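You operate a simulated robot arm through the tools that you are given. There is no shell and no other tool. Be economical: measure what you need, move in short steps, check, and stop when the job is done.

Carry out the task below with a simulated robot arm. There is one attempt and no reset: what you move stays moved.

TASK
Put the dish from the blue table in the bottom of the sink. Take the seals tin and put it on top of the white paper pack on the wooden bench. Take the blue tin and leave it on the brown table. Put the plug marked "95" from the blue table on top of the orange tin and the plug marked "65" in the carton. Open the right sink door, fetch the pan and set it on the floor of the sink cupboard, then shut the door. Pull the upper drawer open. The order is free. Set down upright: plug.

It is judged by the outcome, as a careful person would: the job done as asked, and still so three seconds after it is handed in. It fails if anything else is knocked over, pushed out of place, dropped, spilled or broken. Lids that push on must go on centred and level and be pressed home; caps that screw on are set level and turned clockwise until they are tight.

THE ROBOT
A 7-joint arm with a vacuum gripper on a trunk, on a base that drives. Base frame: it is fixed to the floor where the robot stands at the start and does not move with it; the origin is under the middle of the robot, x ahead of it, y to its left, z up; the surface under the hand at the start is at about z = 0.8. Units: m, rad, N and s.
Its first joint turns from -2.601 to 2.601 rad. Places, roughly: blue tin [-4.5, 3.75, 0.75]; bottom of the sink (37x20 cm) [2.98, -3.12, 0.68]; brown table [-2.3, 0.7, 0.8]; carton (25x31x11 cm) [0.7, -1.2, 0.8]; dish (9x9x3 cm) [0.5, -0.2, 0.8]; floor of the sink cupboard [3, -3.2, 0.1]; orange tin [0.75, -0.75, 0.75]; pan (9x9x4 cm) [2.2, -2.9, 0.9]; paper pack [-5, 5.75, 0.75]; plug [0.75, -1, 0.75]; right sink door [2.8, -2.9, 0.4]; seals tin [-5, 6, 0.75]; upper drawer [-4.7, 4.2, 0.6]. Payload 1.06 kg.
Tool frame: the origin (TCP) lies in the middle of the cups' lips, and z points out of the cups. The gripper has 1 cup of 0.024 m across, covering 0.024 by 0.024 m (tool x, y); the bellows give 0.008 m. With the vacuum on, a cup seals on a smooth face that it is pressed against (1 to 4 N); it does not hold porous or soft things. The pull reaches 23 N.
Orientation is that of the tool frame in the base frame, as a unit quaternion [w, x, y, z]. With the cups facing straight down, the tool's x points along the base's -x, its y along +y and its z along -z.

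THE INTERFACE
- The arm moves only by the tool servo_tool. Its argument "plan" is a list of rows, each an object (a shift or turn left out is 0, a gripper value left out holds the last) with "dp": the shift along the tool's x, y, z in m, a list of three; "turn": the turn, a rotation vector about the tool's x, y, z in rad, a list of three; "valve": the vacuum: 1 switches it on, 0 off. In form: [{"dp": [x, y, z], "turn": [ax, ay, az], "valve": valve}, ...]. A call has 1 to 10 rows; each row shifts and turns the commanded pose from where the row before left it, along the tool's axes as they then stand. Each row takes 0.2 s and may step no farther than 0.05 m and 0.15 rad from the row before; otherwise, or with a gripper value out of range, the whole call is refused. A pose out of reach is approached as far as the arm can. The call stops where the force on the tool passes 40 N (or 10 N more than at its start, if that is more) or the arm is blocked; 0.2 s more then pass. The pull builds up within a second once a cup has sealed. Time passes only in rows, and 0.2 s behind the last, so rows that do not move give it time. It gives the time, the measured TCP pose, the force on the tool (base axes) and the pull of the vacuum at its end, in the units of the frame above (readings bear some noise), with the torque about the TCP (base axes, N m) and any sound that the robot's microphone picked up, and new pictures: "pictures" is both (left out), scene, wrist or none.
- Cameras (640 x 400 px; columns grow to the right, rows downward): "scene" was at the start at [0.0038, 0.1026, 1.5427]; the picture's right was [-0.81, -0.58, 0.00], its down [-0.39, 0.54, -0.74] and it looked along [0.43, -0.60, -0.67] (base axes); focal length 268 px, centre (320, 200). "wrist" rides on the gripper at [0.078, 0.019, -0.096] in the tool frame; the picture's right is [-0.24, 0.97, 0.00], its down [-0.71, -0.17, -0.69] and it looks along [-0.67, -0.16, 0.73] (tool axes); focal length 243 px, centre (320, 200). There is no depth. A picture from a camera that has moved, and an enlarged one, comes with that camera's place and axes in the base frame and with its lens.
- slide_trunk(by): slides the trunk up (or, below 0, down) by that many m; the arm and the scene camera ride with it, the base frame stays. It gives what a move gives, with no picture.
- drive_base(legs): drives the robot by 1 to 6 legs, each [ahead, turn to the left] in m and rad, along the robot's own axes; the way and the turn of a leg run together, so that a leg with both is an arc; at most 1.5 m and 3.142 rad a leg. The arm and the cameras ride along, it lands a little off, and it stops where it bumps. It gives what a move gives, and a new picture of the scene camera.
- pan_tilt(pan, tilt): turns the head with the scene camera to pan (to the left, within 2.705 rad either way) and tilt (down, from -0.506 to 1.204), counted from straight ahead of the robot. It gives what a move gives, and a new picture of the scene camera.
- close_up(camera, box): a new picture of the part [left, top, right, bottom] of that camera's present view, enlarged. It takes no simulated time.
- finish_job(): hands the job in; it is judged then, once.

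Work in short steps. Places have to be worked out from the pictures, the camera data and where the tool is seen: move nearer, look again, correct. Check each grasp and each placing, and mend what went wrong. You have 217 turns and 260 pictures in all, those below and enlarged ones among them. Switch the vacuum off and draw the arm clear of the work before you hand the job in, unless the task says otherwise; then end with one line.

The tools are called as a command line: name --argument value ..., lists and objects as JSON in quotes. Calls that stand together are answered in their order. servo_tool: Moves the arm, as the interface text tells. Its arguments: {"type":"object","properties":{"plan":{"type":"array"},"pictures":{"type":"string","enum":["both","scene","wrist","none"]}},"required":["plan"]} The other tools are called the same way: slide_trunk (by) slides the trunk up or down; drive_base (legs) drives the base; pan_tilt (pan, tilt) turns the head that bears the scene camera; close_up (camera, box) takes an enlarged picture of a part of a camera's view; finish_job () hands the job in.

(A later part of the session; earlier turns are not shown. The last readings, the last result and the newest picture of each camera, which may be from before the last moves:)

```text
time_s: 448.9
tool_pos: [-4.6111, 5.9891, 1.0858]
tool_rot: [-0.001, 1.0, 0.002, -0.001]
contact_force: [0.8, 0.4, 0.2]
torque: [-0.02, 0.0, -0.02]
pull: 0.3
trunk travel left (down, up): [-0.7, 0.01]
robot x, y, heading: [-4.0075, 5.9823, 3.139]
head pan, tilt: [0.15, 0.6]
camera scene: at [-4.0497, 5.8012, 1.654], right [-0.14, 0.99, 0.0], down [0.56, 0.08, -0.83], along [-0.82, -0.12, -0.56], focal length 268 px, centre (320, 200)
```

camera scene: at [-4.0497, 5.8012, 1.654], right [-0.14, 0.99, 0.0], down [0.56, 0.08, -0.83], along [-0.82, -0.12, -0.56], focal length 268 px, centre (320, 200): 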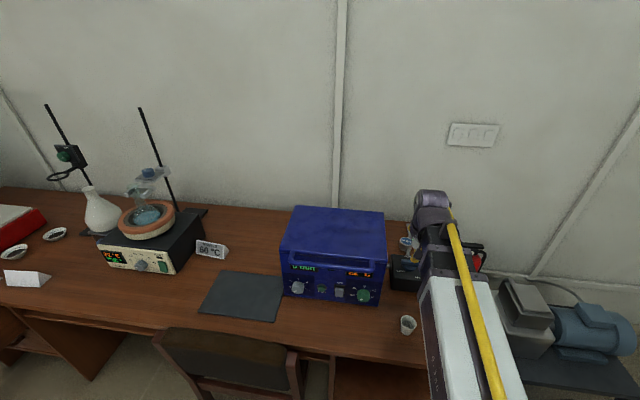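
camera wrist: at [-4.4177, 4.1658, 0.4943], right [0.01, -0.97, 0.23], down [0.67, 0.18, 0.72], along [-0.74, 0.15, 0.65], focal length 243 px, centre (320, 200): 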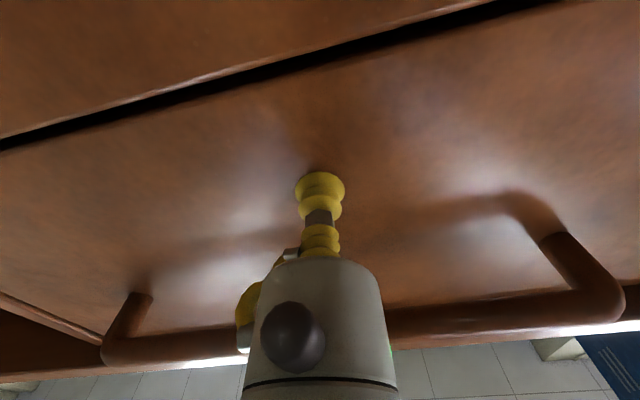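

servo_tool --plan '[{}]' --pictures "wrist"

close_up --camera "scene" --box '[260, 180, 500, 330]'

```text
time_s: 449.2
tool_pos: [-4.6101, 5.9892, 1.0852]
tool_rot: [-0.001, 1.0, 0.001, 0.0]
contact_force: [0.7, 0.6, -0.3]
torque: [-0.02, -0.01, -0.02]
pull: 0.0
trunk travel left (down, up): [-0.7, 0.01]
robot x, y, heading: [-4.0064, 5.9871, 3.136]
head pan, tilt: [0.15, 0.6]
camera wrist: at [-4.5325, 5.9711, 1.1798], right [-0.23, -0.97, 0.0], down [-0.71, 0.17, 0.69], along [-0.67, 0.16, -0.73], focal length 243 px, centre (320, 200)
```

wrist: 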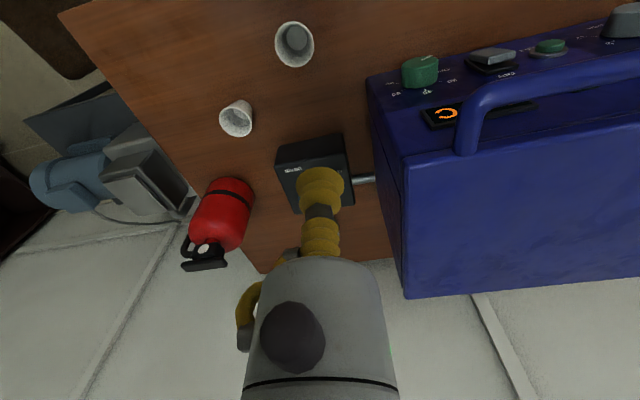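

```text
2.67 times, centred on (380, 255) of scene
camera zoom: at [-4.0497, 5.8011, 1.654], right [-0.14, 0.99, 0.0], down [0.56, 0.08, -0.83], along [-0.82, -0.12, -0.56], focal length 714 px, centre (160, 53)
```

zoom: 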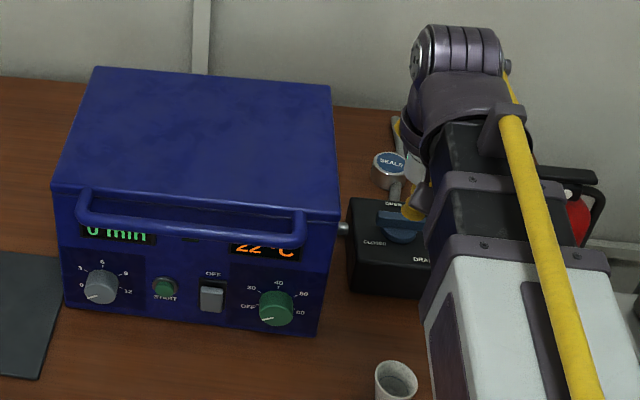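

I can see the "SEALS" tin at about (-5.01, 6.06), beside the instrument. To find the pack behind the box, I'll carry the camera over the box top, keeping clearance.

servo_tool --plan '[{"dp": [0, 0, -0.03]}, {"dp": [-0.04, 0.0286, 0]}, {"dp": [-0.04, 0.0286, 0]}, {"dp": [-0.04, 0.0286, 0]}, {"dp": [-0.04, 0.0286, 0]}, {"dp": [-0.04, 0.0286, 0]}, {"dp": [-0.04, 0.0286, 0]}, {"dp": [-0.04, 0.0286, 0]}, {}]' --pictures "wrist"

```text
time_s: 451.2
tool_pos: [-4.8906, 5.7899, 1.1143]
tool_rot: [-0.001, 1.0, 0.002, -0.001]
contact_force: [-0.1, 0.2, 0.8]
torque: [0.04, 0.0, -0.03]
pull: 0.1
trunk travel left (down, up): [-0.7, 0.01]
robot x, y, heading: [-4.0066, 5.9875, 3.138]
head pan, tilt: [0.15, 0.6]
camera wrist: at [-4.8127, 5.7703, 1.2094], right [-0.23, -0.97, 0.0], down [-0.71, 0.17, 0.69], along [-0.67, 0.16, -0.73], focal length 243 px, centre (320, 200)
```

wrist: 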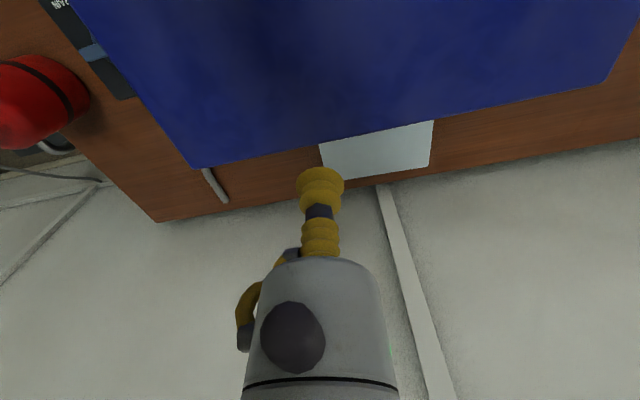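

The pack is behind the box: its visible top spans about x -5.05 to -5.14, y 5.62–5.83. I need to know the forearm's clearance over the box, so I'll check the scene view.

pan_tilt --pan 0.0 --tilt 0.75

```text
time_s: 451.9
tool_pos: [-4.8908, 5.7895, 1.115]
tool_rot: [-0.001, 1.0, 0.001, 0.0]
contact_force: [-0.1, 0.1, -0.3]
torque: [0.04, 0.03, -0.03]
pull: 0.0
trunk travel left (down, up): [-0.7, 0.01]
robot x, y, heading: [-4.0096, 5.9832, 3.132]
head pan, tilt: [0.0, 0.75]
camera scene: at [-4.0452, 5.8142, 1.6411], right [0.01, 1.0, 0.0], down [0.68, 0.0, -0.73], along [-0.73, 0.0, -0.68], focal length 268 px, centre (320, 200)
```

scene: 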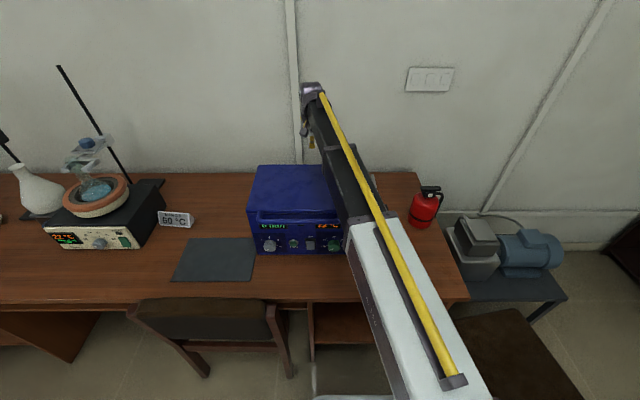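

The geometry is tight, so I'll get the base as close as the chairs allow. That keeps the elbow bent and the forearm higher over the box.

servo_tool --plan '[{"dp": [0.04, -0.03, 0]}, {"dp": [0.04, -0.03, 0]}, {"dp": [0.04, -0.03, 0]}, {"dp": [0.03, -0.03, 0]}, {}]' --pictures "none"

drive_base --legs '[[0.115, 0]]'

servo_tool --plan '[{}]' --pictures "wrist"

```text
time_s: 453.1
tool_pos: [-4.7408, 5.9108, 1.115]
tool_rot: [-0.001, 1.0, 0.001, 0.0]
contact_force: [-0.8, -0.3, -0.1]
torque: [0.02, -0.02, 0.01]
pull: 0.0
trunk travel left (down, up): [-0.7, 0.01]
robot x, y, heading: [-4.0057, 5.9849, 3.14]
head pan, tilt: [0.0, 0.75]
```

```text
time_s: 454.4
tool_pos: [-4.8563, 5.9113, 1.114]
tool_rot: [-0.001, 1.0, 0.001, 0.0]
contact_force: [0.9, -0.4, -0.8]
torque: [0.02, -0.04, 0.01]
pull: 0.0
trunk travel left (down, up): [-0.7, 0.01]
robot x, y, heading: [-4.1242, 5.9831, 3.137]
head pan, tilt: [0.0, 0.75]
camera scene: at [-4.1612, 5.8149, 1.6411], right [0.01, 1.0, 0.0], down [0.68, 0.0, -0.73], along [-0.73, 0.0, -0.68], focal length 268 px, centre (320, 200)
```

scene: 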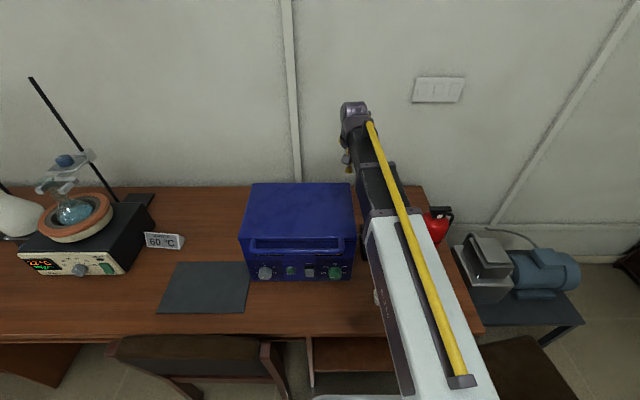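

```text
time_s: 454.8
tool_pos: [-4.8559, 5.9108, 1.1155]
tool_rot: [-0.001, 1.0, 0.001, 0.0]
contact_force: [0.8, -0.4, -0.7]
torque: [0.0, -0.01, -0.02]
pull: 0.1
trunk travel left (down, up): [-0.7, 0.01]
robot x, y, heading: [-4.121, 5.9855, 3.134]
head pan, tilt: [0.0, 0.75]
camera wrist: at [-4.7782, 5.8931, 1.2095], right [-0.23, -0.97, 0.0], down [-0.71, 0.17, 0.69], along [-0.67, 0.16, -0.73], focal length 243 px, centre (320, 200)
```

wrist: 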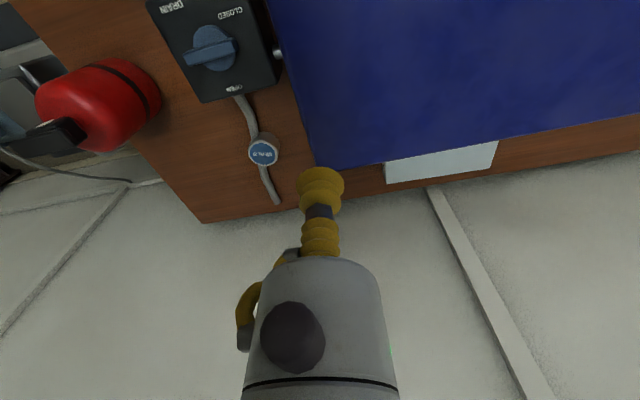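

The SEALS tin's top is at about (-5.01, 6.06, 0.79). I'll move over it and lower partway.

servo_tool --plan '[{"dp": [-0.031, -0.03, 0]}, {"dp": [-0.031, -0.03, 0]}, {"dp": [-0.031, -0.03, 0]}, {"dp": [-0.031, -0.03, 0]}, {"dp": [-0.03, -0.03, 0]}, {"dp": [0, 0, 0.04]}, {"dp": [0, 0, 0.04]}, {"dp": [0, 0, 0.04]}, {}]' --pictures "both"

```text
time_s: 456.8
tool_pos: [-5.0108, 6.0612, 0.9962]
tool_rot: [0.0, 1.0, 0.001, 0.0]
contact_force: [0.3, 0.7, 0.1]
torque: [0.03, 0.06, -0.01]
pull: 0.0
trunk travel left (down, up): [-0.7, 0.01]
robot x, y, heading: [-4.1219, 5.984, 3.134]
head pan, tilt: [0.0, 0.75]
camera scene: at [-4.1608, 5.815, 1.6411], right [0.01, 1.0, 0.0], down [0.68, 0.0, -0.73], along [-0.73, 0.0, -0.68], focal length 268 px, centre (320, 200)
camera wrist: at [-4.9319, 6.0432, 1.09], right [-0.23, -0.97, 0.0], down [-0.71, 0.17, 0.69], along [-0.67, 0.16, -0.73], focal length 243 px, centre (320, 200)
```

scene: 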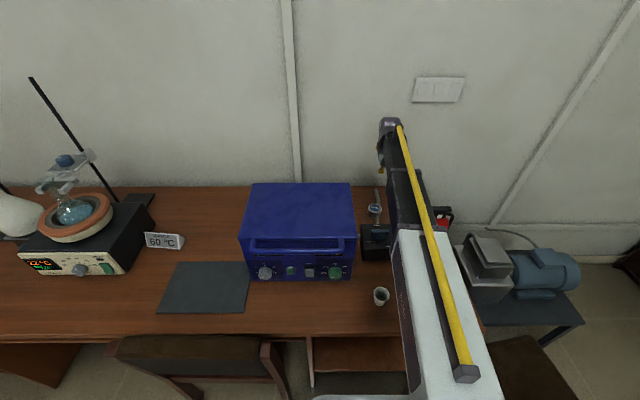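
wrist: 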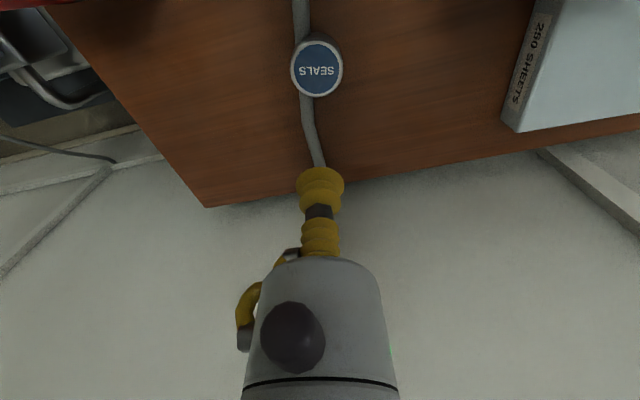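

Clear view: the SEALS tin is right below, and the pack ("250 sheets") spans x -5.0 to -5.13 with its near-right edge at y≈5.83. I'll descend on the tin.

servo_tool --plan '[{"dp": [0.003, -0.003, 0.045], "valve": 1}, {"dp": [0, 0, 0.045]}, {"dp": [0, 0, 0.045]}, {"dp": [0, 0, 0.035]}, {"dp": [0, 0, 0.01]}, {}]' --pictures "wrist"

```text
time_s: 458.2
tool_pos: [-5.0084, 6.0653, 0.8145]
tool_rot: [-0.001, 1.0, 0.0, 0.0]
contact_force: [-1.0, 0.4, 0.1]
torque: [0.01, 0.06, 0.0]
pull: 0.1
trunk travel left (down, up): [-0.7, 0.01]
robot x, y, heading: [-4.1184, 5.983, 3.136]
head pan, tilt: [0.0, 0.75]
camera wrist: at [-4.9299, 6.0467, 0.9098], right [-0.23, -0.97, 0.0], down [-0.71, 0.17, 0.69], along [-0.67, 0.16, -0.73], focal length 243 px, centre (320, 200)
```

wrist: 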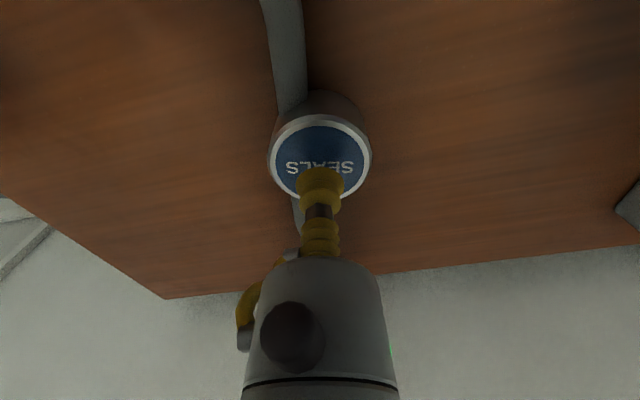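

servo_tool --plan '[{"dp": [0, 0, 0.012]}, {"dp": [0, 0, 0.005]}, {"dp": [0, 0, 0.004]}, {}, {}]' --pictures "none"

servo_tool --plan '[{"dp": [0, 0, 0.003]}, {"dp": [0, 0, 0.003]}, {}, {}]' --pictures "none"

```text
time_s: 459.4
tool_pos: [-5.0073, 6.0655, 0.795]
tool_rot: [-0.001, 1.0, 0.002, -0.002]
contact_force: [-4.9, 0.2, 16.8]
torque: [-0.03, -0.01, -0.02]
pull: 23.3
trunk travel left (down, up): [-0.7, 0.01]
robot x, y, heading: [-4.1232, 5.9866, 3.136]
head pan, tilt: [0.0, 0.75]
```

```text
time_s: 460.4
tool_pos: [-5.0068, 6.0657, 0.7884]
tool_rot: [0.0, 1.0, 0.001, -0.001]
contact_force: [-7.6, 0.2, 18.0]
torque: [-0.04, -0.07, 0.01]
pull: 22.9
trunk travel left (down, up): [-0.7, 0.01]
robot x, y, heading: [-4.1239, 5.9808, 3.133]
head pan, tilt: [0.0, 0.75]
```

SEALS tin sealed. I'll lift it clear and yaw the tool 90° so the camera bracket won't foul the box.

servo_tool --plan '[{"dp": [0, 0, -0.02]}, {"dp": [0, 0, -0.045]}, {"dp": [0, 0, -0.045]}, {"dp": [0, 0, -0.045]}, {"dp": [0, 0, -0.045]}, {"dp": [0, 0, -0.045]}, {"dp": [0, 0, -0.045]}, {"turn": [0, 0, 0.143]}, {"turn": [0, 0, 0.143]}, {"turn": [0, 0, 0.143]}]' --pictures "none"

servo_tool --plan '[{"turn": [0, 0, 0.143]}, {"turn": [0, 0, 0.143]}, {"turn": [0, 0, 0.143]}, {"turn": [0, 0, 0.143]}, {"turn": [0, 0, 0.143]}, {"turn": [0, 0, 0.143]}, {"turn": [0, 0, 0.143]}, {"turn": [0, 0, 0.141]}, {}]' --pictures "wrist"

```text
time_s: 462.6
tool_pos: [-5.0068, 6.064, 1.0777]
tool_rot: [-0.001, 0.977, -0.213, 0.0]
contact_force: [-0.4, -0.5, -0.6]
torque: [-0.03, 0.02, 0.0]
pull: 22.7
trunk travel left (down, up): [-0.7, 0.01]
robot x, y, heading: [-4.1196, 5.9798, 3.136]
head pan, tilt: [0.0, 0.75]
```

```text
time_s: 464.6
tool_pos: [-5.0071, 6.063, 1.0785]
tool_rot: [0.001, -0.707, 0.707, 0.002]
contact_force: [0.3, 0.4, -0.2]
torque: [0.01, 0.03, -0.02]
pull: 23.0
trunk travel left (down, up): [-0.7, 0.01]
robot x, y, heading: [-4.116, 5.9867, 3.129]
head pan, tilt: [0.0, 0.75]
camera wrist: at [-5.0267, 5.9865, 1.1725], right [-0.97, 0.24, 0.0], down [0.17, 0.71, 0.69], along [0.16, 0.67, -0.73], focal length 243 px, centre (320, 200)
```

wrist: 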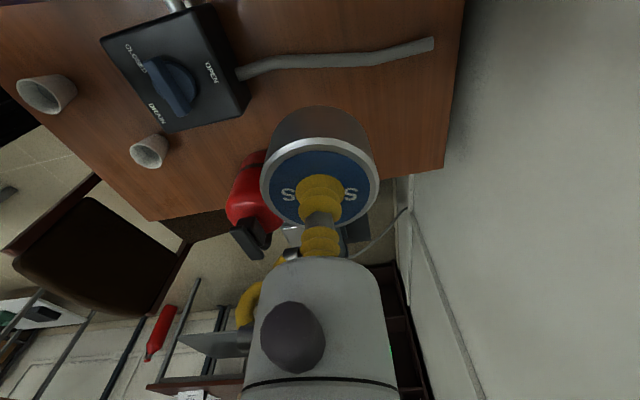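

Now moving sideways behind the box to above the pack, at about (-5.045, 5.745).

servo_tool --plan '[{"dp": [0, 0.038, 0]}, {"dp": [0.045, 0, 0]}, {"dp": [0.045, 0, 0]}, {"dp": [0.045, 0, 0]}, {"dp": [0.045, 0, 0]}, {"dp": [0.045, 0, 0]}, {"dp": [0.045, 0, 0]}, {"dp": [0.045, 0, 0]}, {}]' --pictures "both"

```text
time_s: 466.6
tool_pos: [-5.0453, 5.7485, 1.077]
tool_rot: [0.0, 0.708, -0.706, -0.001]
contact_force: [-0.7, -0.5, -1.2]
torque: [0.0, -0.02, 0.0]
pull: 22.7
trunk travel left (down, up): [-0.7, 0.01]
robot x, y, heading: [-4.1222, 5.9845, 3.138]
head pan, tilt: [0.0, 0.75]
camera scene: at [-4.1607, 5.8147, 1.6411], right [0.01, 1.0, 0.0], down [0.68, 0.0, -0.73], along [-0.73, 0.0, -0.68], focal length 268 px, centre (320, 200)
camera wrist: at [-5.0654, 5.6705, 1.1712], right [-0.97, 0.23, 0.0], down [0.17, 0.71, 0.69], along [0.16, 0.67, -0.73], focal length 243 px, centre (320, 200)
```

scene: 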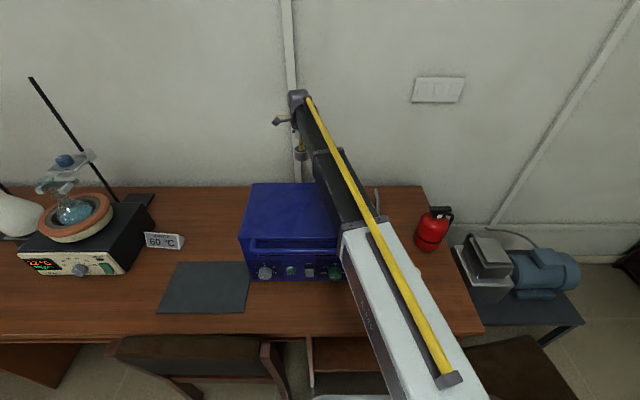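
wrist: 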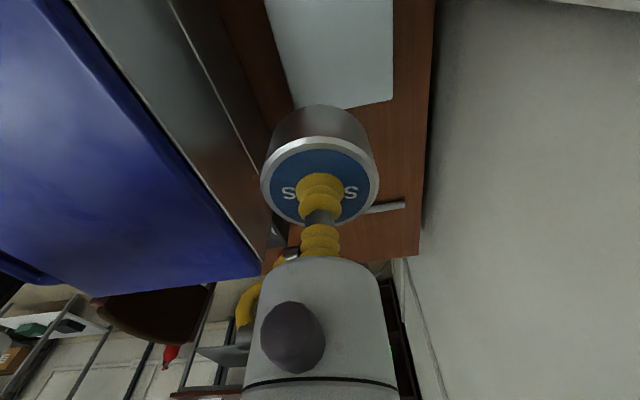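

The tin is over the pack (x -4.99 to -5.14, y 5.62–5.83). I'll lower in stages, watching the forearm's clearance above the box.

servo_tool --plan '[{"dp": [0, 0, 0.03]}, {"dp": [0, 0, 0.03]}, {"dp": [0, 0, 0.03]}, {}]' --pictures "both"

close_up --camera "scene" --box '[220, 80, 440, 290]'

```text
time_s: 467.6
tool_pos: [-5.0461, 5.749, 0.987]
tool_rot: [0.0, 0.707, -0.707, 0.0]
contact_force: [0.3, -0.1, 0.0]
torque: [-0.02, 0.01, 0.0]
pull: 23.4
trunk travel left (down, up): [-0.7, 0.01]
robot x, y, heading: [-4.1216, 5.9834, 3.136]
head pan, tilt: [0.0, 0.75]
camera scene: at [-4.1608, 5.8149, 1.6411], right [0.01, 1.0, 0.0], down [0.68, 0.0, -0.73], along [-0.73, 0.0, -0.68], focal length 268 px, centre (320, 200)
camera wrist: at [-5.0646, 5.6709, 1.0816], right [-0.97, 0.23, 0.0], down [0.17, 0.71, 0.69], along [0.16, 0.67, -0.73], focal length 243 px, centre (320, 200)
```

scene: 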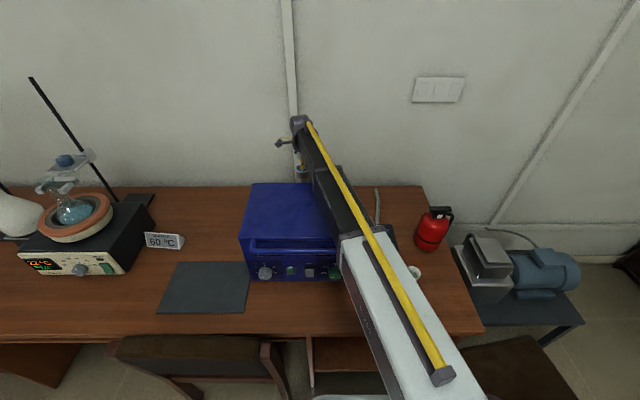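
wrist: 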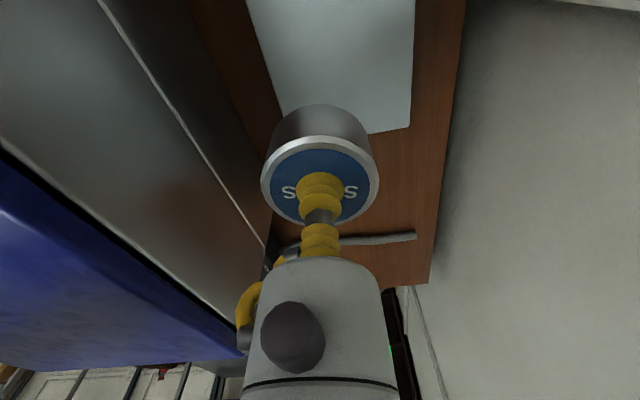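

```text
1.90 times, centred on (330, 185) of scene
camera zoom: at [-4.1608, 5.8149, 1.6411], right [0.01, 1.0, 0.0], down [0.68, 0.0, -0.73], along [-0.73, 0.0, -0.68], focal length 510 px, centre (301, 229)
```

zoom: 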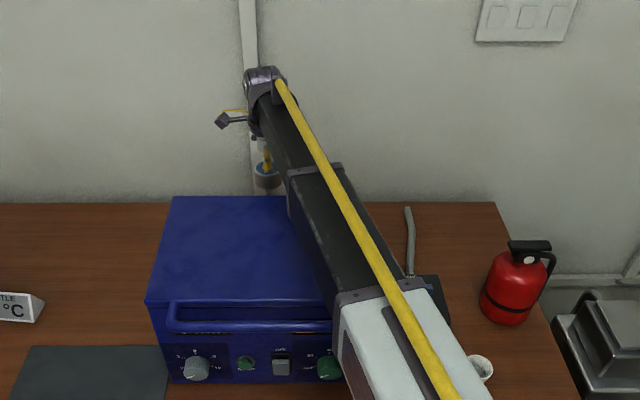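

Box top is at about 1.00 and the forearm underside roughly 0.15 above TCP. I'll lower to 0.905 and then use small steps, watching for deviation.

servo_tool --plan '[{"dp": [0, 0, 0.03]}, {"dp": [0, 0, 0.03]}, {"dp": [0, 0, 0.02]}, {}]' --pictures "both"

```text
time_s: 468.6
tool_pos: [-5.0466, 5.75, 0.9068]
tool_rot: [-0.001, 0.708, -0.706, -0.001]
contact_force: [-0.2, -0.9, -0.3]
torque: [0.0, -0.02, 0.01]
pull: 22.9
trunk travel left (down, up): [-0.7, 0.01]
robot x, y, heading: [-4.1232, 5.9847, 3.132]
head pan, tilt: [0.0, 0.75]
camera scene: at [-4.1608, 5.8149, 1.6411], right [0.01, 1.0, 0.0], down [0.68, 0.0, -0.73], along [-0.73, 0.0, -0.68], focal length 268 px, centre (320, 200)
camera wrist: at [-5.0638, 5.6709, 1.0013], right [-0.97, 0.23, 0.0], down [0.17, 0.71, 0.69], along [0.16, 0.67, -0.73], focal length 243 px, centre (320, 200)
```

scene: 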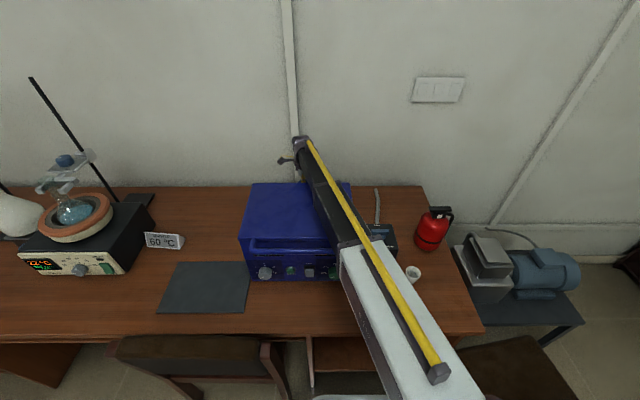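
wrist: 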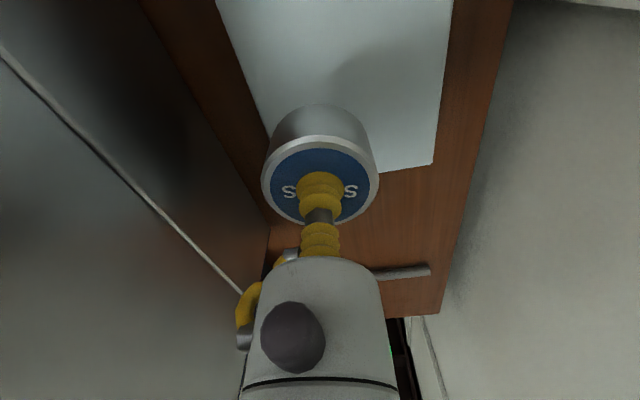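

servo_tool --plan '[{"dp": [0, 0, 0.015]}, {"dp": [0, 0, 0.015]}, {}]' --pictures "wrist"

```text
time_s: 469.4
tool_pos: [-5.044, 5.7483, 0.8781]
tool_rot: [-0.001, 0.708, -0.707, -0.002]
contact_force: [-0.3, -0.2, -0.1]
torque: [-0.03, 0.0, 0.0]
pull: 23.0
trunk travel left (down, up): [-0.7, 0.01]
robot x, y, heading: [-4.1225, 5.9823, 3.144]
head pan, tilt: [0.0, 0.75]
camera wrist: at [-5.0638, 5.6712, 0.9719], right [-0.97, 0.23, 0.0], down [0.17, 0.71, 0.69], along [0.16, 0.67, -0.73], focal length 243 px, centre (320, 200)
```

wrist: 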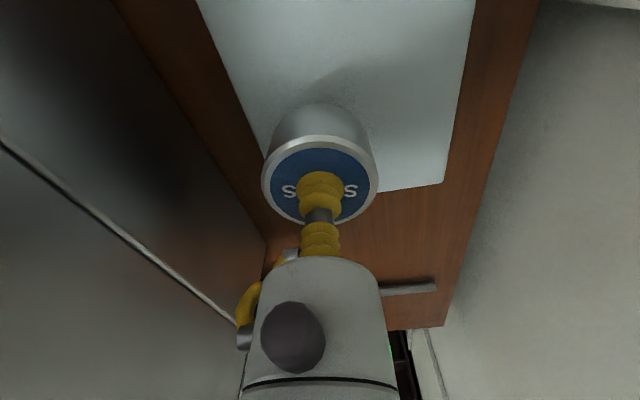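

servo_tool --plan '[{"dp": [0, 0, 0.01]}, {"dp": [0, 0, 0.004]}, {}]' --pictures "none"

servo_tool --plan '[{"dp": [0, 0, 0.004]}, {"dp": [0, 0, 0.003]}, {}]' --pictures "wrist"

```text
time_s: 470.2
tool_pos: [-5.0449, 5.7491, 0.8631]
tool_rot: [-0.001, 0.708, -0.706, 0.0]
contact_force: [0.5, 0.0, -0.2]
torque: [0.0, 0.0, 0.05]
pull: 23.2
trunk travel left (down, up): [-0.7, 0.01]
robot x, y, heading: [-4.1234, 5.9862, 3.136]
head pan, tilt: [0.0, 0.75]
```

```text
time_s: 471.0
tool_pos: [-5.0449, 5.75, 0.8562]
tool_rot: [0.0, 0.707, -0.707, -0.001]
contact_force: [-0.6, 0.7, 1.2]
torque: [0.04, 0.02, 0.0]
pull: 22.5
trunk travel left (down, up): [-0.7, 0.01]
robot x, y, heading: [-4.124, 5.9837, 3.136]
head pan, tilt: [0.0, 0.75]
camera wrist: at [-5.0639, 5.6715, 0.9508], right [-0.97, 0.23, 0.0], down [0.17, 0.71, 0.69], along [0.16, 0.67, -0.73], focal length 243 px, centre (320, 200)
```

wrist: 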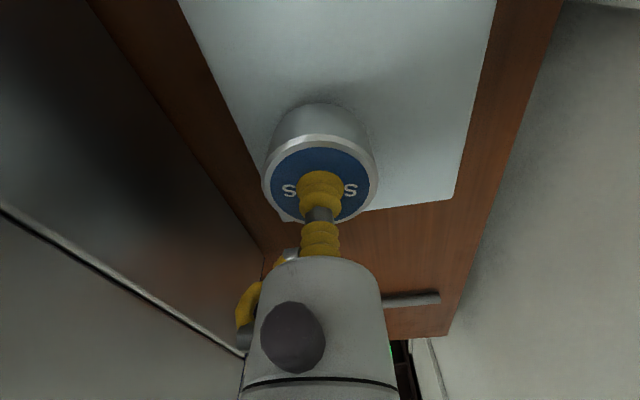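

servo_tool --plan '[{"dp": [0, 0, 0.003]}, {"dp": [0, 0, 0.003]}, {}]' --pictures "none"

servo_tool --plan '[{"dp": [0, 0, 0.002]}, {"dp": [0, 0, 0.002]}, {}]' --pictures "none"

```text
time_s: 471.8
tool_pos: [-5.0457, 5.7489, 0.8513]
tool_rot: [0.0, 0.707, -0.707, -0.001]
contact_force: [0.6, -1.2, -0.2]
torque: [0.0, 0.03, -0.02]
pull: 23.0
trunk travel left (down, up): [-0.7, 0.01]
robot x, y, heading: [-4.1207, 5.986, 3.141]
head pan, tilt: [0.0, 0.75]
```

```text
time_s: 472.6
tool_pos: [-5.0452, 5.7493, 0.8464]
tool_rot: [0.0, 0.708, -0.707, 0.0]
contact_force: [-0.1, 0.4, -1.2]
torque: [0.04, -0.01, -0.02]
pull: 22.8
trunk travel left (down, up): [-0.7, 0.01]
robot x, y, heading: [-4.1226, 5.9866, 3.137]
head pan, tilt: [0.0, 0.75]
```

servo_tool --plan '[{"dp": [0, 0, 0.002]}, {"dp": [0, 0, 0.002]}, {}]' --pictures "none"

servo_tool --plan '[{"dp": [0, 0, 0.002]}, {"dp": [0, 0, 0.002]}, {}]' --pictures "wrist"

```text
time_s: 473.4
tool_pos: [-5.0455, 5.7495, 0.8436]
tool_rot: [-0.001, 0.708, -0.706, -0.001]
contact_force: [0.1, -1.1, -0.5]
torque: [0.02, -0.02, -0.03]
pull: 22.7
trunk travel left (down, up): [-0.7, 0.01]
robot x, y, heading: [-4.1233, 5.9814, 3.135]
head pan, tilt: [0.0, 0.75]
```

```text
time_s: 474.2
tool_pos: [-5.0443, 5.7503, 0.8404]
tool_rot: [0.001, 0.708, -0.706, -0.001]
contact_force: [-5.0, -0.7, 12.4]
torque: [-0.03, -0.02, -0.01]
pull: 23.2
trunk travel left (down, up): [-0.7, 0.01]
robot x, y, heading: [-4.1236, 5.9845, 3.132]
head pan, tilt: [0.0, 0.75]
camera wrist: at [-5.0641, 5.672, 0.9349], right [-0.97, 0.23, 0.0], down [0.17, 0.71, 0.69], along [0.16, 0.67, -0.73], focal length 243 px, centre (320, 200)
```

wrist: 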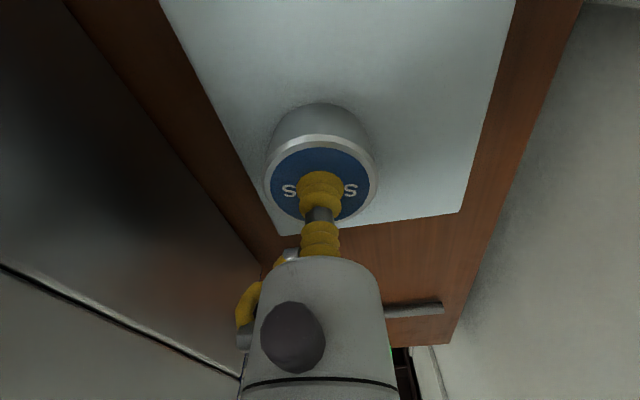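

The tin rests on the pack. Venting and rising.

servo_tool --plan '[{"valve": 0}, {}, {}, {}, {}, {"dp": [0, 0, -0.008]}, {"dp": [0, 0, -0.03]}, {"dp": [0, 0, -0.045]}, {"dp": [0, 0, -0.045]}, {"dp": [0, 0, -0.045]}]' --pictures "wrist"

```text
time_s: 476.4
tool_pos: [-5.0456, 5.7509, 1.0128]
tool_rot: [0.0, 0.708, -0.706, 0.0]
contact_force: [0.6, -0.3, 0.4]
torque: [0.0, 0.0, 0.02]
pull: 0.1
trunk travel left (down, up): [-0.7, 0.01]
robot x, y, heading: [-4.1207, 5.9841, 3.138]
head pan, tilt: [0.0, 0.75]
camera wrist: at [-5.0643, 5.6723, 1.1068], right [-0.97, 0.23, 0.0], down [0.17, 0.71, 0.69], along [0.16, 0.67, -0.73], focal length 243 px, centre (320, 200)
```

wrist: 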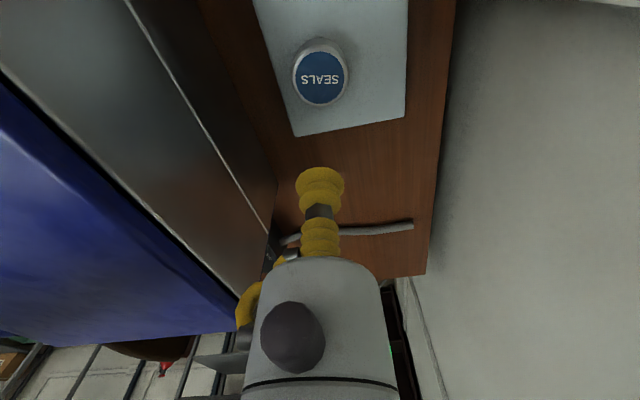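

The seals tin sits upright on the pack. I'll rise above the box, retract over it and undo the yaw.

servo_tool --plan '[{"dp": [0, 0, -0.045]}, {"dp": [0, 0, -0.045]}, {"dp": [-0.01, -0.045, 0]}, {"dp": [-0.01, -0.045, 0]}, {"dp": [-0.01, -0.045, 0]}, {"dp": [-0.01, -0.045, 0]}, {"dp": [-0.01, -0.045, 0]}, {"dp": [-0.01, -0.045, 0]}, {"dp": [-0.01, -0.045, 0]}]' --pictures "none"

drive_base --legs '[[-0.7, 0]]'

servo_tool --plan '[{"turn": [0, 0, -0.145]}, {"turn": [0, 0, -0.145]}, {"turn": [0, 0, -0.145]}, {"turn": [0, 0, -0.145]}, {"turn": [0, 0, -0.145]}, {"turn": [0, 0, -0.145]}, {"turn": [0, 0, -0.145]}, {"turn": [0, 0, -0.145]}, {"turn": [0, 0, -0.145]}, {"turn": [0, 0, -0.145]}]' --pictures "none"

```text
time_s: 478.4
tool_pos: [-4.7293, 5.8206, 1.1015]
tool_rot: [-0.001, 0.708, -0.706, -0.001]
contact_force: [-0.5, -0.6, 0.5]
torque: [0.0, 0.04, -0.03]
pull: 0.1
trunk travel left (down, up): [-0.7, 0.01]
robot x, y, heading: [-4.1221, 5.9829, 3.136]
head pan, tilt: [0.0, 0.75]
```

```text
time_s: 482.2
tool_pos: [-4.0328, 5.8158, 1.1018]
tool_rot: [0.0, 0.708, -0.706, -0.001]
contact_force: [0.1, 0.1, -0.7]
torque: [-0.05, -0.05, 0.03]
pull: 0.0
trunk travel left (down, up): [-0.7, 0.01]
robot x, y, heading: [-3.4244, 5.9793, 3.136]
head pan, tilt: [0.0, 0.75]
camera scene: at [-3.4632, 5.8113, 1.6411], right [0.0, 1.0, 0.0], down [0.68, 0.0, -0.73], along [-0.73, 0.0, -0.68], focal length 268 px, centre (320, 200)
```

scene: 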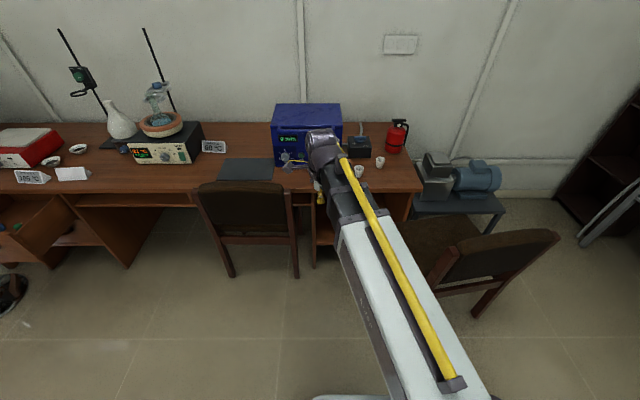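

```text
time_s: 484.4
tool_pos: [-4.0318, 5.8159, 1.1016]
tool_rot: [0.0, 0.998, -0.057, 0.0]
contact_force: [0.1, -1.0, -0.8]
torque: [-0.01, 0.03, 0.0]
pull: 0.0
trunk travel left (down, up): [-0.7, 0.01]
robot x, y, heading: [-3.4252, 5.9788, 3.137]
head pan, tilt: [0.0, 0.75]
```

Next is the blue tin at about (-4.61, 3.78). Driving back beside the stool and the open drawer.

drive_base --legs '[[0, 1.575], [1.04, 0], [1.03, 0], [0, -1.571]]'

pan_tilt --pan 0.15 --tilt 0.85

```text
time_s: 502.3
tool_pos: [-4.0339, 3.743, 1.1027]
tool_rot: [-0.001, 0.999, -0.053, 0.0]
contact_force: [0.0, -0.1, -0.2]
torque: [0.0, 0.01, -0.03]
pull: 0.1
trunk travel left (down, up): [-0.7, 0.01]
robot x, y, heading: [-3.4258, 3.9145, -3.137]
head pan, tilt: [0.0, 0.75]
camera scene: at [-3.464, 3.7446, 1.6411], right [-0.01, 1.0, 0.0], down [0.68, 0.0, -0.73], along [-0.73, 0.0, -0.68], focal length 268 px, centre (320, 200)
```

scene: 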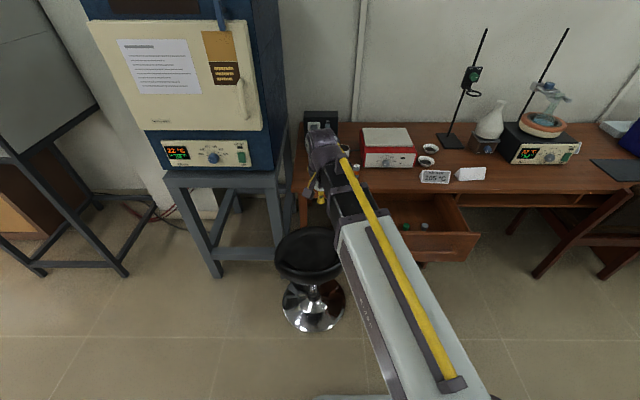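

```text
time_s: 503.0
tool_pos: [-4.033, 3.7436, 1.1027]
tool_rot: [0.0, 0.999, -0.053, -0.001]
contact_force: [0.5, -0.1, 0.0]
torque: [-0.03, -0.02, 0.02]
pull: 0.0
trunk travel left (down, up): [-0.7, 0.01]
robot x, y, heading: [-3.4276, 3.9147, -3.141]
head pan, tilt: [0.15, 0.85]
camera scene: at [-3.4584, 3.7329, 1.6331], right [-0.16, 0.99, 0.0], down [0.74, 0.12, -0.66], along [-0.65, -0.1, -0.75], focal length 268 px, centre (320, 200)
```

scene: 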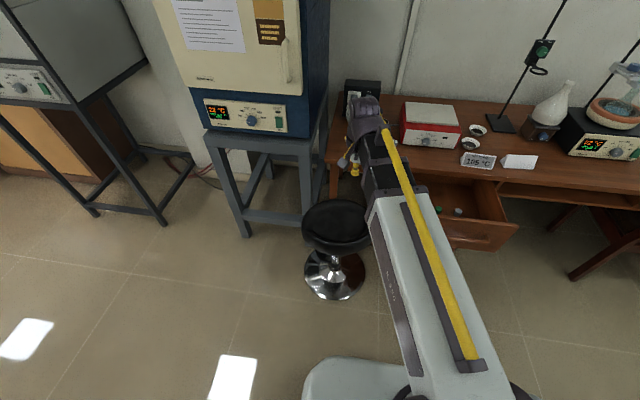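

drive_base --legs '[[0.25, 0]]'

servo_tool --plan '[{"dp": [-0.045, 0, 0], "turn": [0, 0, -0.106]}, {"dp": [-0.045, 0, 0]}, {"dp": [-0.045, 0, 0]}, {"dp": [-0.045, 0, 0.02]}, {"dp": [-0.045, 0, 0.04]}, {"dp": [0, 0, 0.04]}, {}]' --pictures "wrist"

```text
time_s: 504.8
tool_pos: [-4.2829, 3.7401, 1.0999]
tool_rot: [-0.001, 0.999, -0.052, 0.0]
contact_force: [0.2, -0.7, 0.2]
torque: [-0.02, -0.03, 0.0]
pull: 0.0
trunk travel left (down, up): [-0.7, 0.01]
robot x, y, heading: [-3.6757, 3.9126, -3.132]
head pan, tilt: [0.15, 0.85]
camera scene: at [-3.708, 3.7308, 1.6331], right [-0.16, 0.99, 0.0], down [0.74, 0.12, -0.66], along [-0.65, -0.1, -0.75], focal length 268 px, centre (320, 200)
```

scene: 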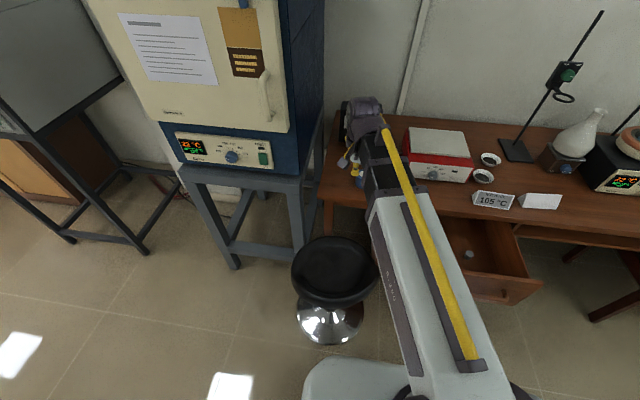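

```text
refused: row 5 steps farther than a row can; nothing moved
```

servo_tool --plan '[{"dp": [-0.045, 0, 0], "turn": [0, 0, -0.104]}, {"dp": [-0.045, 0, 0]}, {"dp": [-0.045, 0, 0]}, {"dp": [-0.045, 0, 0]}, {"dp": [-0.045, 0, 0]}, {"dp": [0, 0, 0.04]}, {"dp": [0, 0, 0.04]}, {}]' --pictures "wrist"

```text
time_s: 506.6
tool_pos: [-4.508, 3.7464, 1.022]
tool_rot: [-0.001, 1.0, 0.0, 0.0]
contact_force: [1.4, 0.7, 0.0]
torque: [0.0, 0.02, -0.01]
pull: 0.0
trunk travel left (down, up): [-0.7, 0.01]
robot x, y, heading: [-3.6793, 3.9132, -3.133]
head pan, tilt: [0.15, 0.85]
camera wrist: at [-4.4293, 3.7276, 1.1163], right [-0.24, -0.97, 0.0], down [-0.71, 0.17, 0.69], along [-0.67, 0.16, -0.73], focal length 243 px, centre (320, 200)
```

wrist: 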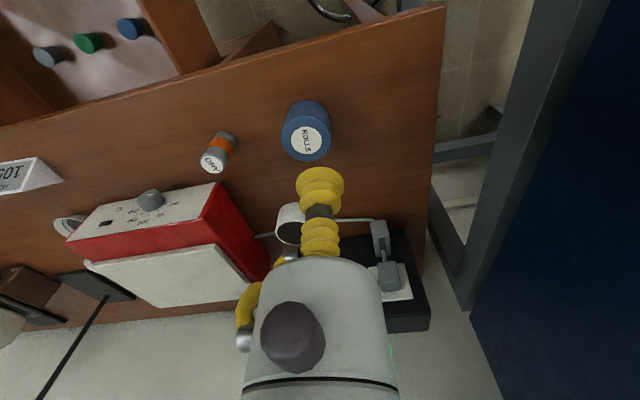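

The blue tin ("ROLLS") is at about (-4.60, 3.79). Moving over it.

servo_tool --plan '[{"dp": [-0.045, -0.02, 0]}, {"dp": [-0.045, -0.02, 0]}, {"dp": [-0.005, -0.002, 0.04]}, {"dp": [0, 0, 0.04]}, {"dp": [0, 0, 0.04]}, {}]' --pictures "both"

```text
time_s: 508.0
tool_pos: [-4.6021, 3.7882, 0.902]
tool_rot: [0.0, 1.0, 0.0, 0.0]
contact_force: [0.4, -0.1, 1.0]
torque: [0.01, 0.0, -0.02]
pull: 0.1
trunk travel left (down, up): [-0.7, 0.01]
robot x, y, heading: [-3.6772, 3.9142, -3.129]
head pan, tilt: [0.15, 0.85]
camera scene: at [-3.7079, 3.7308, 1.6331], right [-0.16, 0.99, 0.0], down [0.74, 0.12, -0.66], along [-0.65, -0.1, -0.75], focal length 268 px, centre (320, 200)
camera wrist: at [-4.5241, 3.7699, 0.996], right [-0.24, -0.97, 0.0], down [-0.71, 0.17, 0.69], along [-0.67, 0.16, -0.73], focal length 243 px, centre (320, 200)
```

scene: 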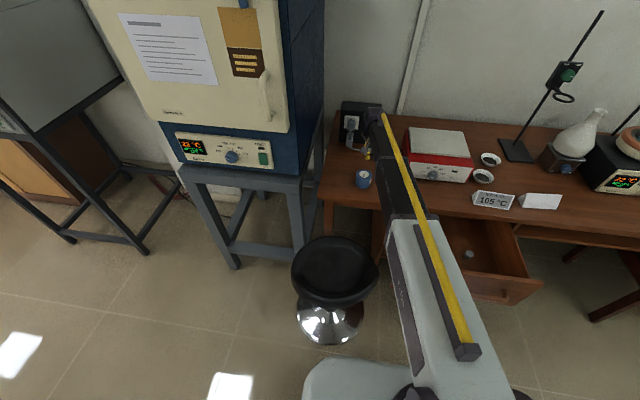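
wrist: 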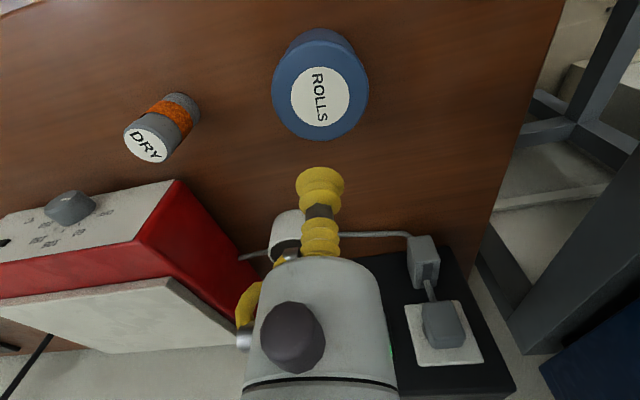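

servo_tool --plan '[{"dp": [0.004, 0, 0.03], "valve": 1}, {"dp": [0, 0, 0.03]}, {"dp": [0, 0, 0.01]}, {}]' --pictures "wrist"

```text
time_s: 509.0
tool_pos: [-4.5977, 3.7875, 0.8325]
tool_rot: [-0.001, 1.0, 0.0, 0.0]
contact_force: [0.2, 0.9, 0.1]
torque: [-0.03, -0.01, -0.03]
pull: 0.0
trunk travel left (down, up): [-0.7, 0.01]
robot x, y, heading: [-3.6748, 3.9135, -3.134]
head pan, tilt: [0.15, 0.85]
camera wrist: at [-4.5201, 3.7688, 0.9259], right [-0.24, -0.97, 0.0], down [-0.71, 0.17, 0.69], along [-0.67, 0.16, -0.73], focal length 243 px, centre (320, 200)
```

wrist: 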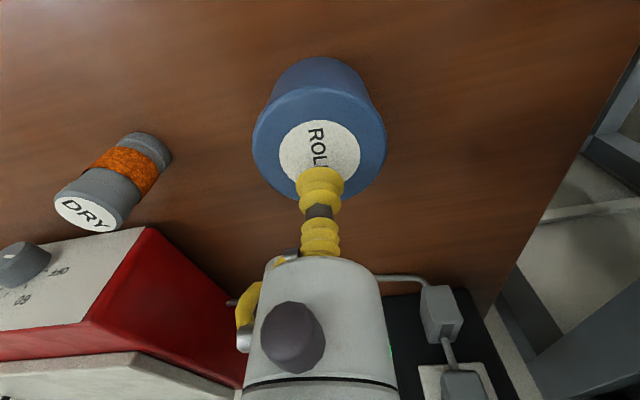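

servo_tool --plan '[{"dp": [0, 0, 0.012]}, {"dp": [0, 0, 0.006]}, {"dp": [0, 0, 0.004]}, {}, {}]' --pictures "none"

servo_tool --plan '[{"dp": [0, 0, 0.003]}, {"dp": [0, 0, 0.002]}, {}, {}]' --pictures "none"

```text
time_s: 510.2
tool_pos: [-4.5979, 3.7882, 0.8104]
tool_rot: [-0.001, 1.0, 0.0, -0.001]
contact_force: [-8.3, -1.0, 20.9]
torque: [-0.01, -0.06, 0.0]
pull: 23.5
trunk travel left (down, up): [-0.7, 0.01]
robot x, y, heading: [-3.6772, 3.9143, -3.128]
head pan, tilt: [0.15, 0.85]
```

```text
time_s: 510.8
tool_pos: [-4.599, 3.7863, 0.8112]
tool_rot: [0.0, 1.0, 0.0, -0.003]
contact_force: [2.5, 0.4, 16.5]
torque: [-0.01, 0.01, -0.01]
pull: 22.3
trunk travel left (down, up): [-0.7, 0.01]
robot x, y, heading: [-3.6744, 3.9119, -3.131]
head pan, tilt: [0.15, 0.85]
stopped in row 2: the force on the tool passed its limit at 42 N (the readings are from after the stop); the commanded pose is now the measured one
```

Blue tin sealed. Lifting and retracting.

servo_tool --plan '[{"dp": [0, 0, -0.01]}, {"dp": [0, 0, -0.03]}, {"dp": [0, 0, -0.045]}, {"dp": [0, 0, -0.045]}, {"dp": [0, 0, -0.045]}, {"dp": [0, 0, -0.045]}, {"dp": [0.045, 0, 0]}, {"dp": [0.045, 0, 0]}, {"dp": [0.045, 0, 0]}, {"dp": [0.045, 0, 0]}]' --pictures "wrist"

```text
time_s: 513.0
tool_pos: [-4.419, 3.7872, 1.0272]
tool_rot: [0.0, 1.0, -0.001, -0.002]
contact_force: [0.5, 0.1, -0.7]
torque: [-0.01, 0.0, 0.0]
pull: 23.0
trunk travel left (down, up): [-0.7, 0.01]
robot x, y, heading: [-3.6778, 3.9149, -3.134]
head pan, tilt: [0.15, 0.85]
camera wrist: at [-4.34, 3.768, 1.1221], right [-0.23, -0.97, 0.0], down [-0.7, 0.17, 0.69], along [-0.67, 0.16, -0.73], focal length 243 px, centre (320, 200)
```

wrist: 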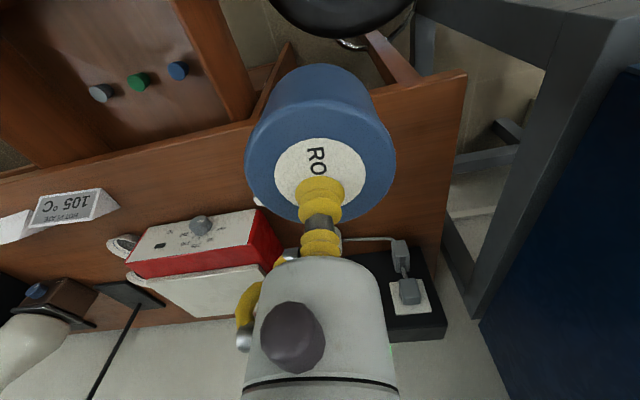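

Got the blue tin. I'll back out and drive south along the west aisle to look for a free spot on the brown table.

servo_tool --plan '[{"dp": [0.045, 0, 0]}, {"dp": [0.045, 0, 0]}, {"dp": [0.03, 0, 0]}]' --pictures "none"

drive_base --legs '[[-0.2, 0], [0, 1.47], [1.1, 0], [1.1, 0], [0, 0.093]]'

pan_tilt --pan 0.7 --tilt 0.55

```text
time_s: 513.8
tool_pos: [-4.2982, 3.7869, 1.028]
tool_rot: [0.0, 1.0, 0.0, -0.001]
contact_force: [0.0, -0.4, -1.6]
torque: [-0.03, -0.01, 0.0]
pull: 22.9
trunk travel left (down, up): [-0.7, 0.01]
robot x, y, heading: [-3.6765, 3.9129, -3.133]
head pan, tilt: [0.15, 0.85]
```

```text
time_s: 529.9
tool_pos: [-3.561, 1.0962, 1.0276]
tool_rot: [0.001, 0.711, 0.703, -0.002]
contact_force: [-0.2, -0.2, -1.7]
torque: [-0.04, 0.01, 0.0]
pull: 23.0
trunk travel left (down, up): [-0.7, 0.01]
robot x, y, heading: [-3.683, 1.7123, -1.575]
head pan, tilt: [0.15, 0.85]
camera scene: at [-3.4971, 1.6856, 1.6331], right [-0.99, -0.15, 0.0], down [-0.11, 0.74, -0.66], along [0.1, -0.65, -0.75], focal length 268 px, centre (320, 200)
```

scene: 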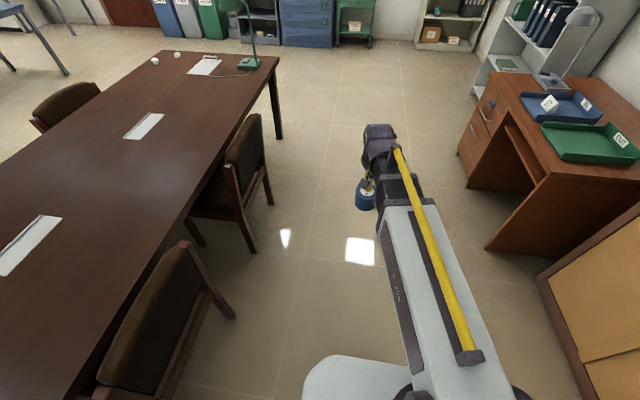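

```text
time_s: 530.9
tool_pos: [-3.5613, 1.0938, 1.0279]
tool_rot: [0.002, 0.711, 0.703, -0.002]
contact_force: [-0.2, -0.6, -0.6]
torque: [-0.03, 0.01, 0.03]
pull: 22.7
trunk travel left (down, up): [-0.7, 0.01]
robot x, y, heading: [-3.6806, 1.7141, -1.577]
head pan, tilt: [0.7, 0.55]
camera scene: at [-3.4512, 1.694, 1.6584], right [-0.77, -0.64, 0.0], down [-0.34, 0.4, -0.85], along [0.55, -0.65, -0.52], focal length 268 px, centre (320, 200)
```

scene: 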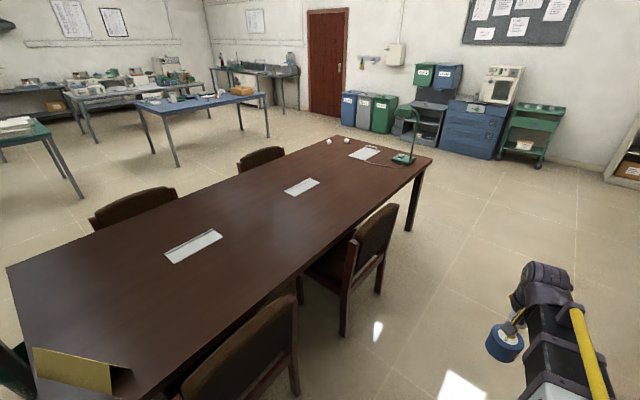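

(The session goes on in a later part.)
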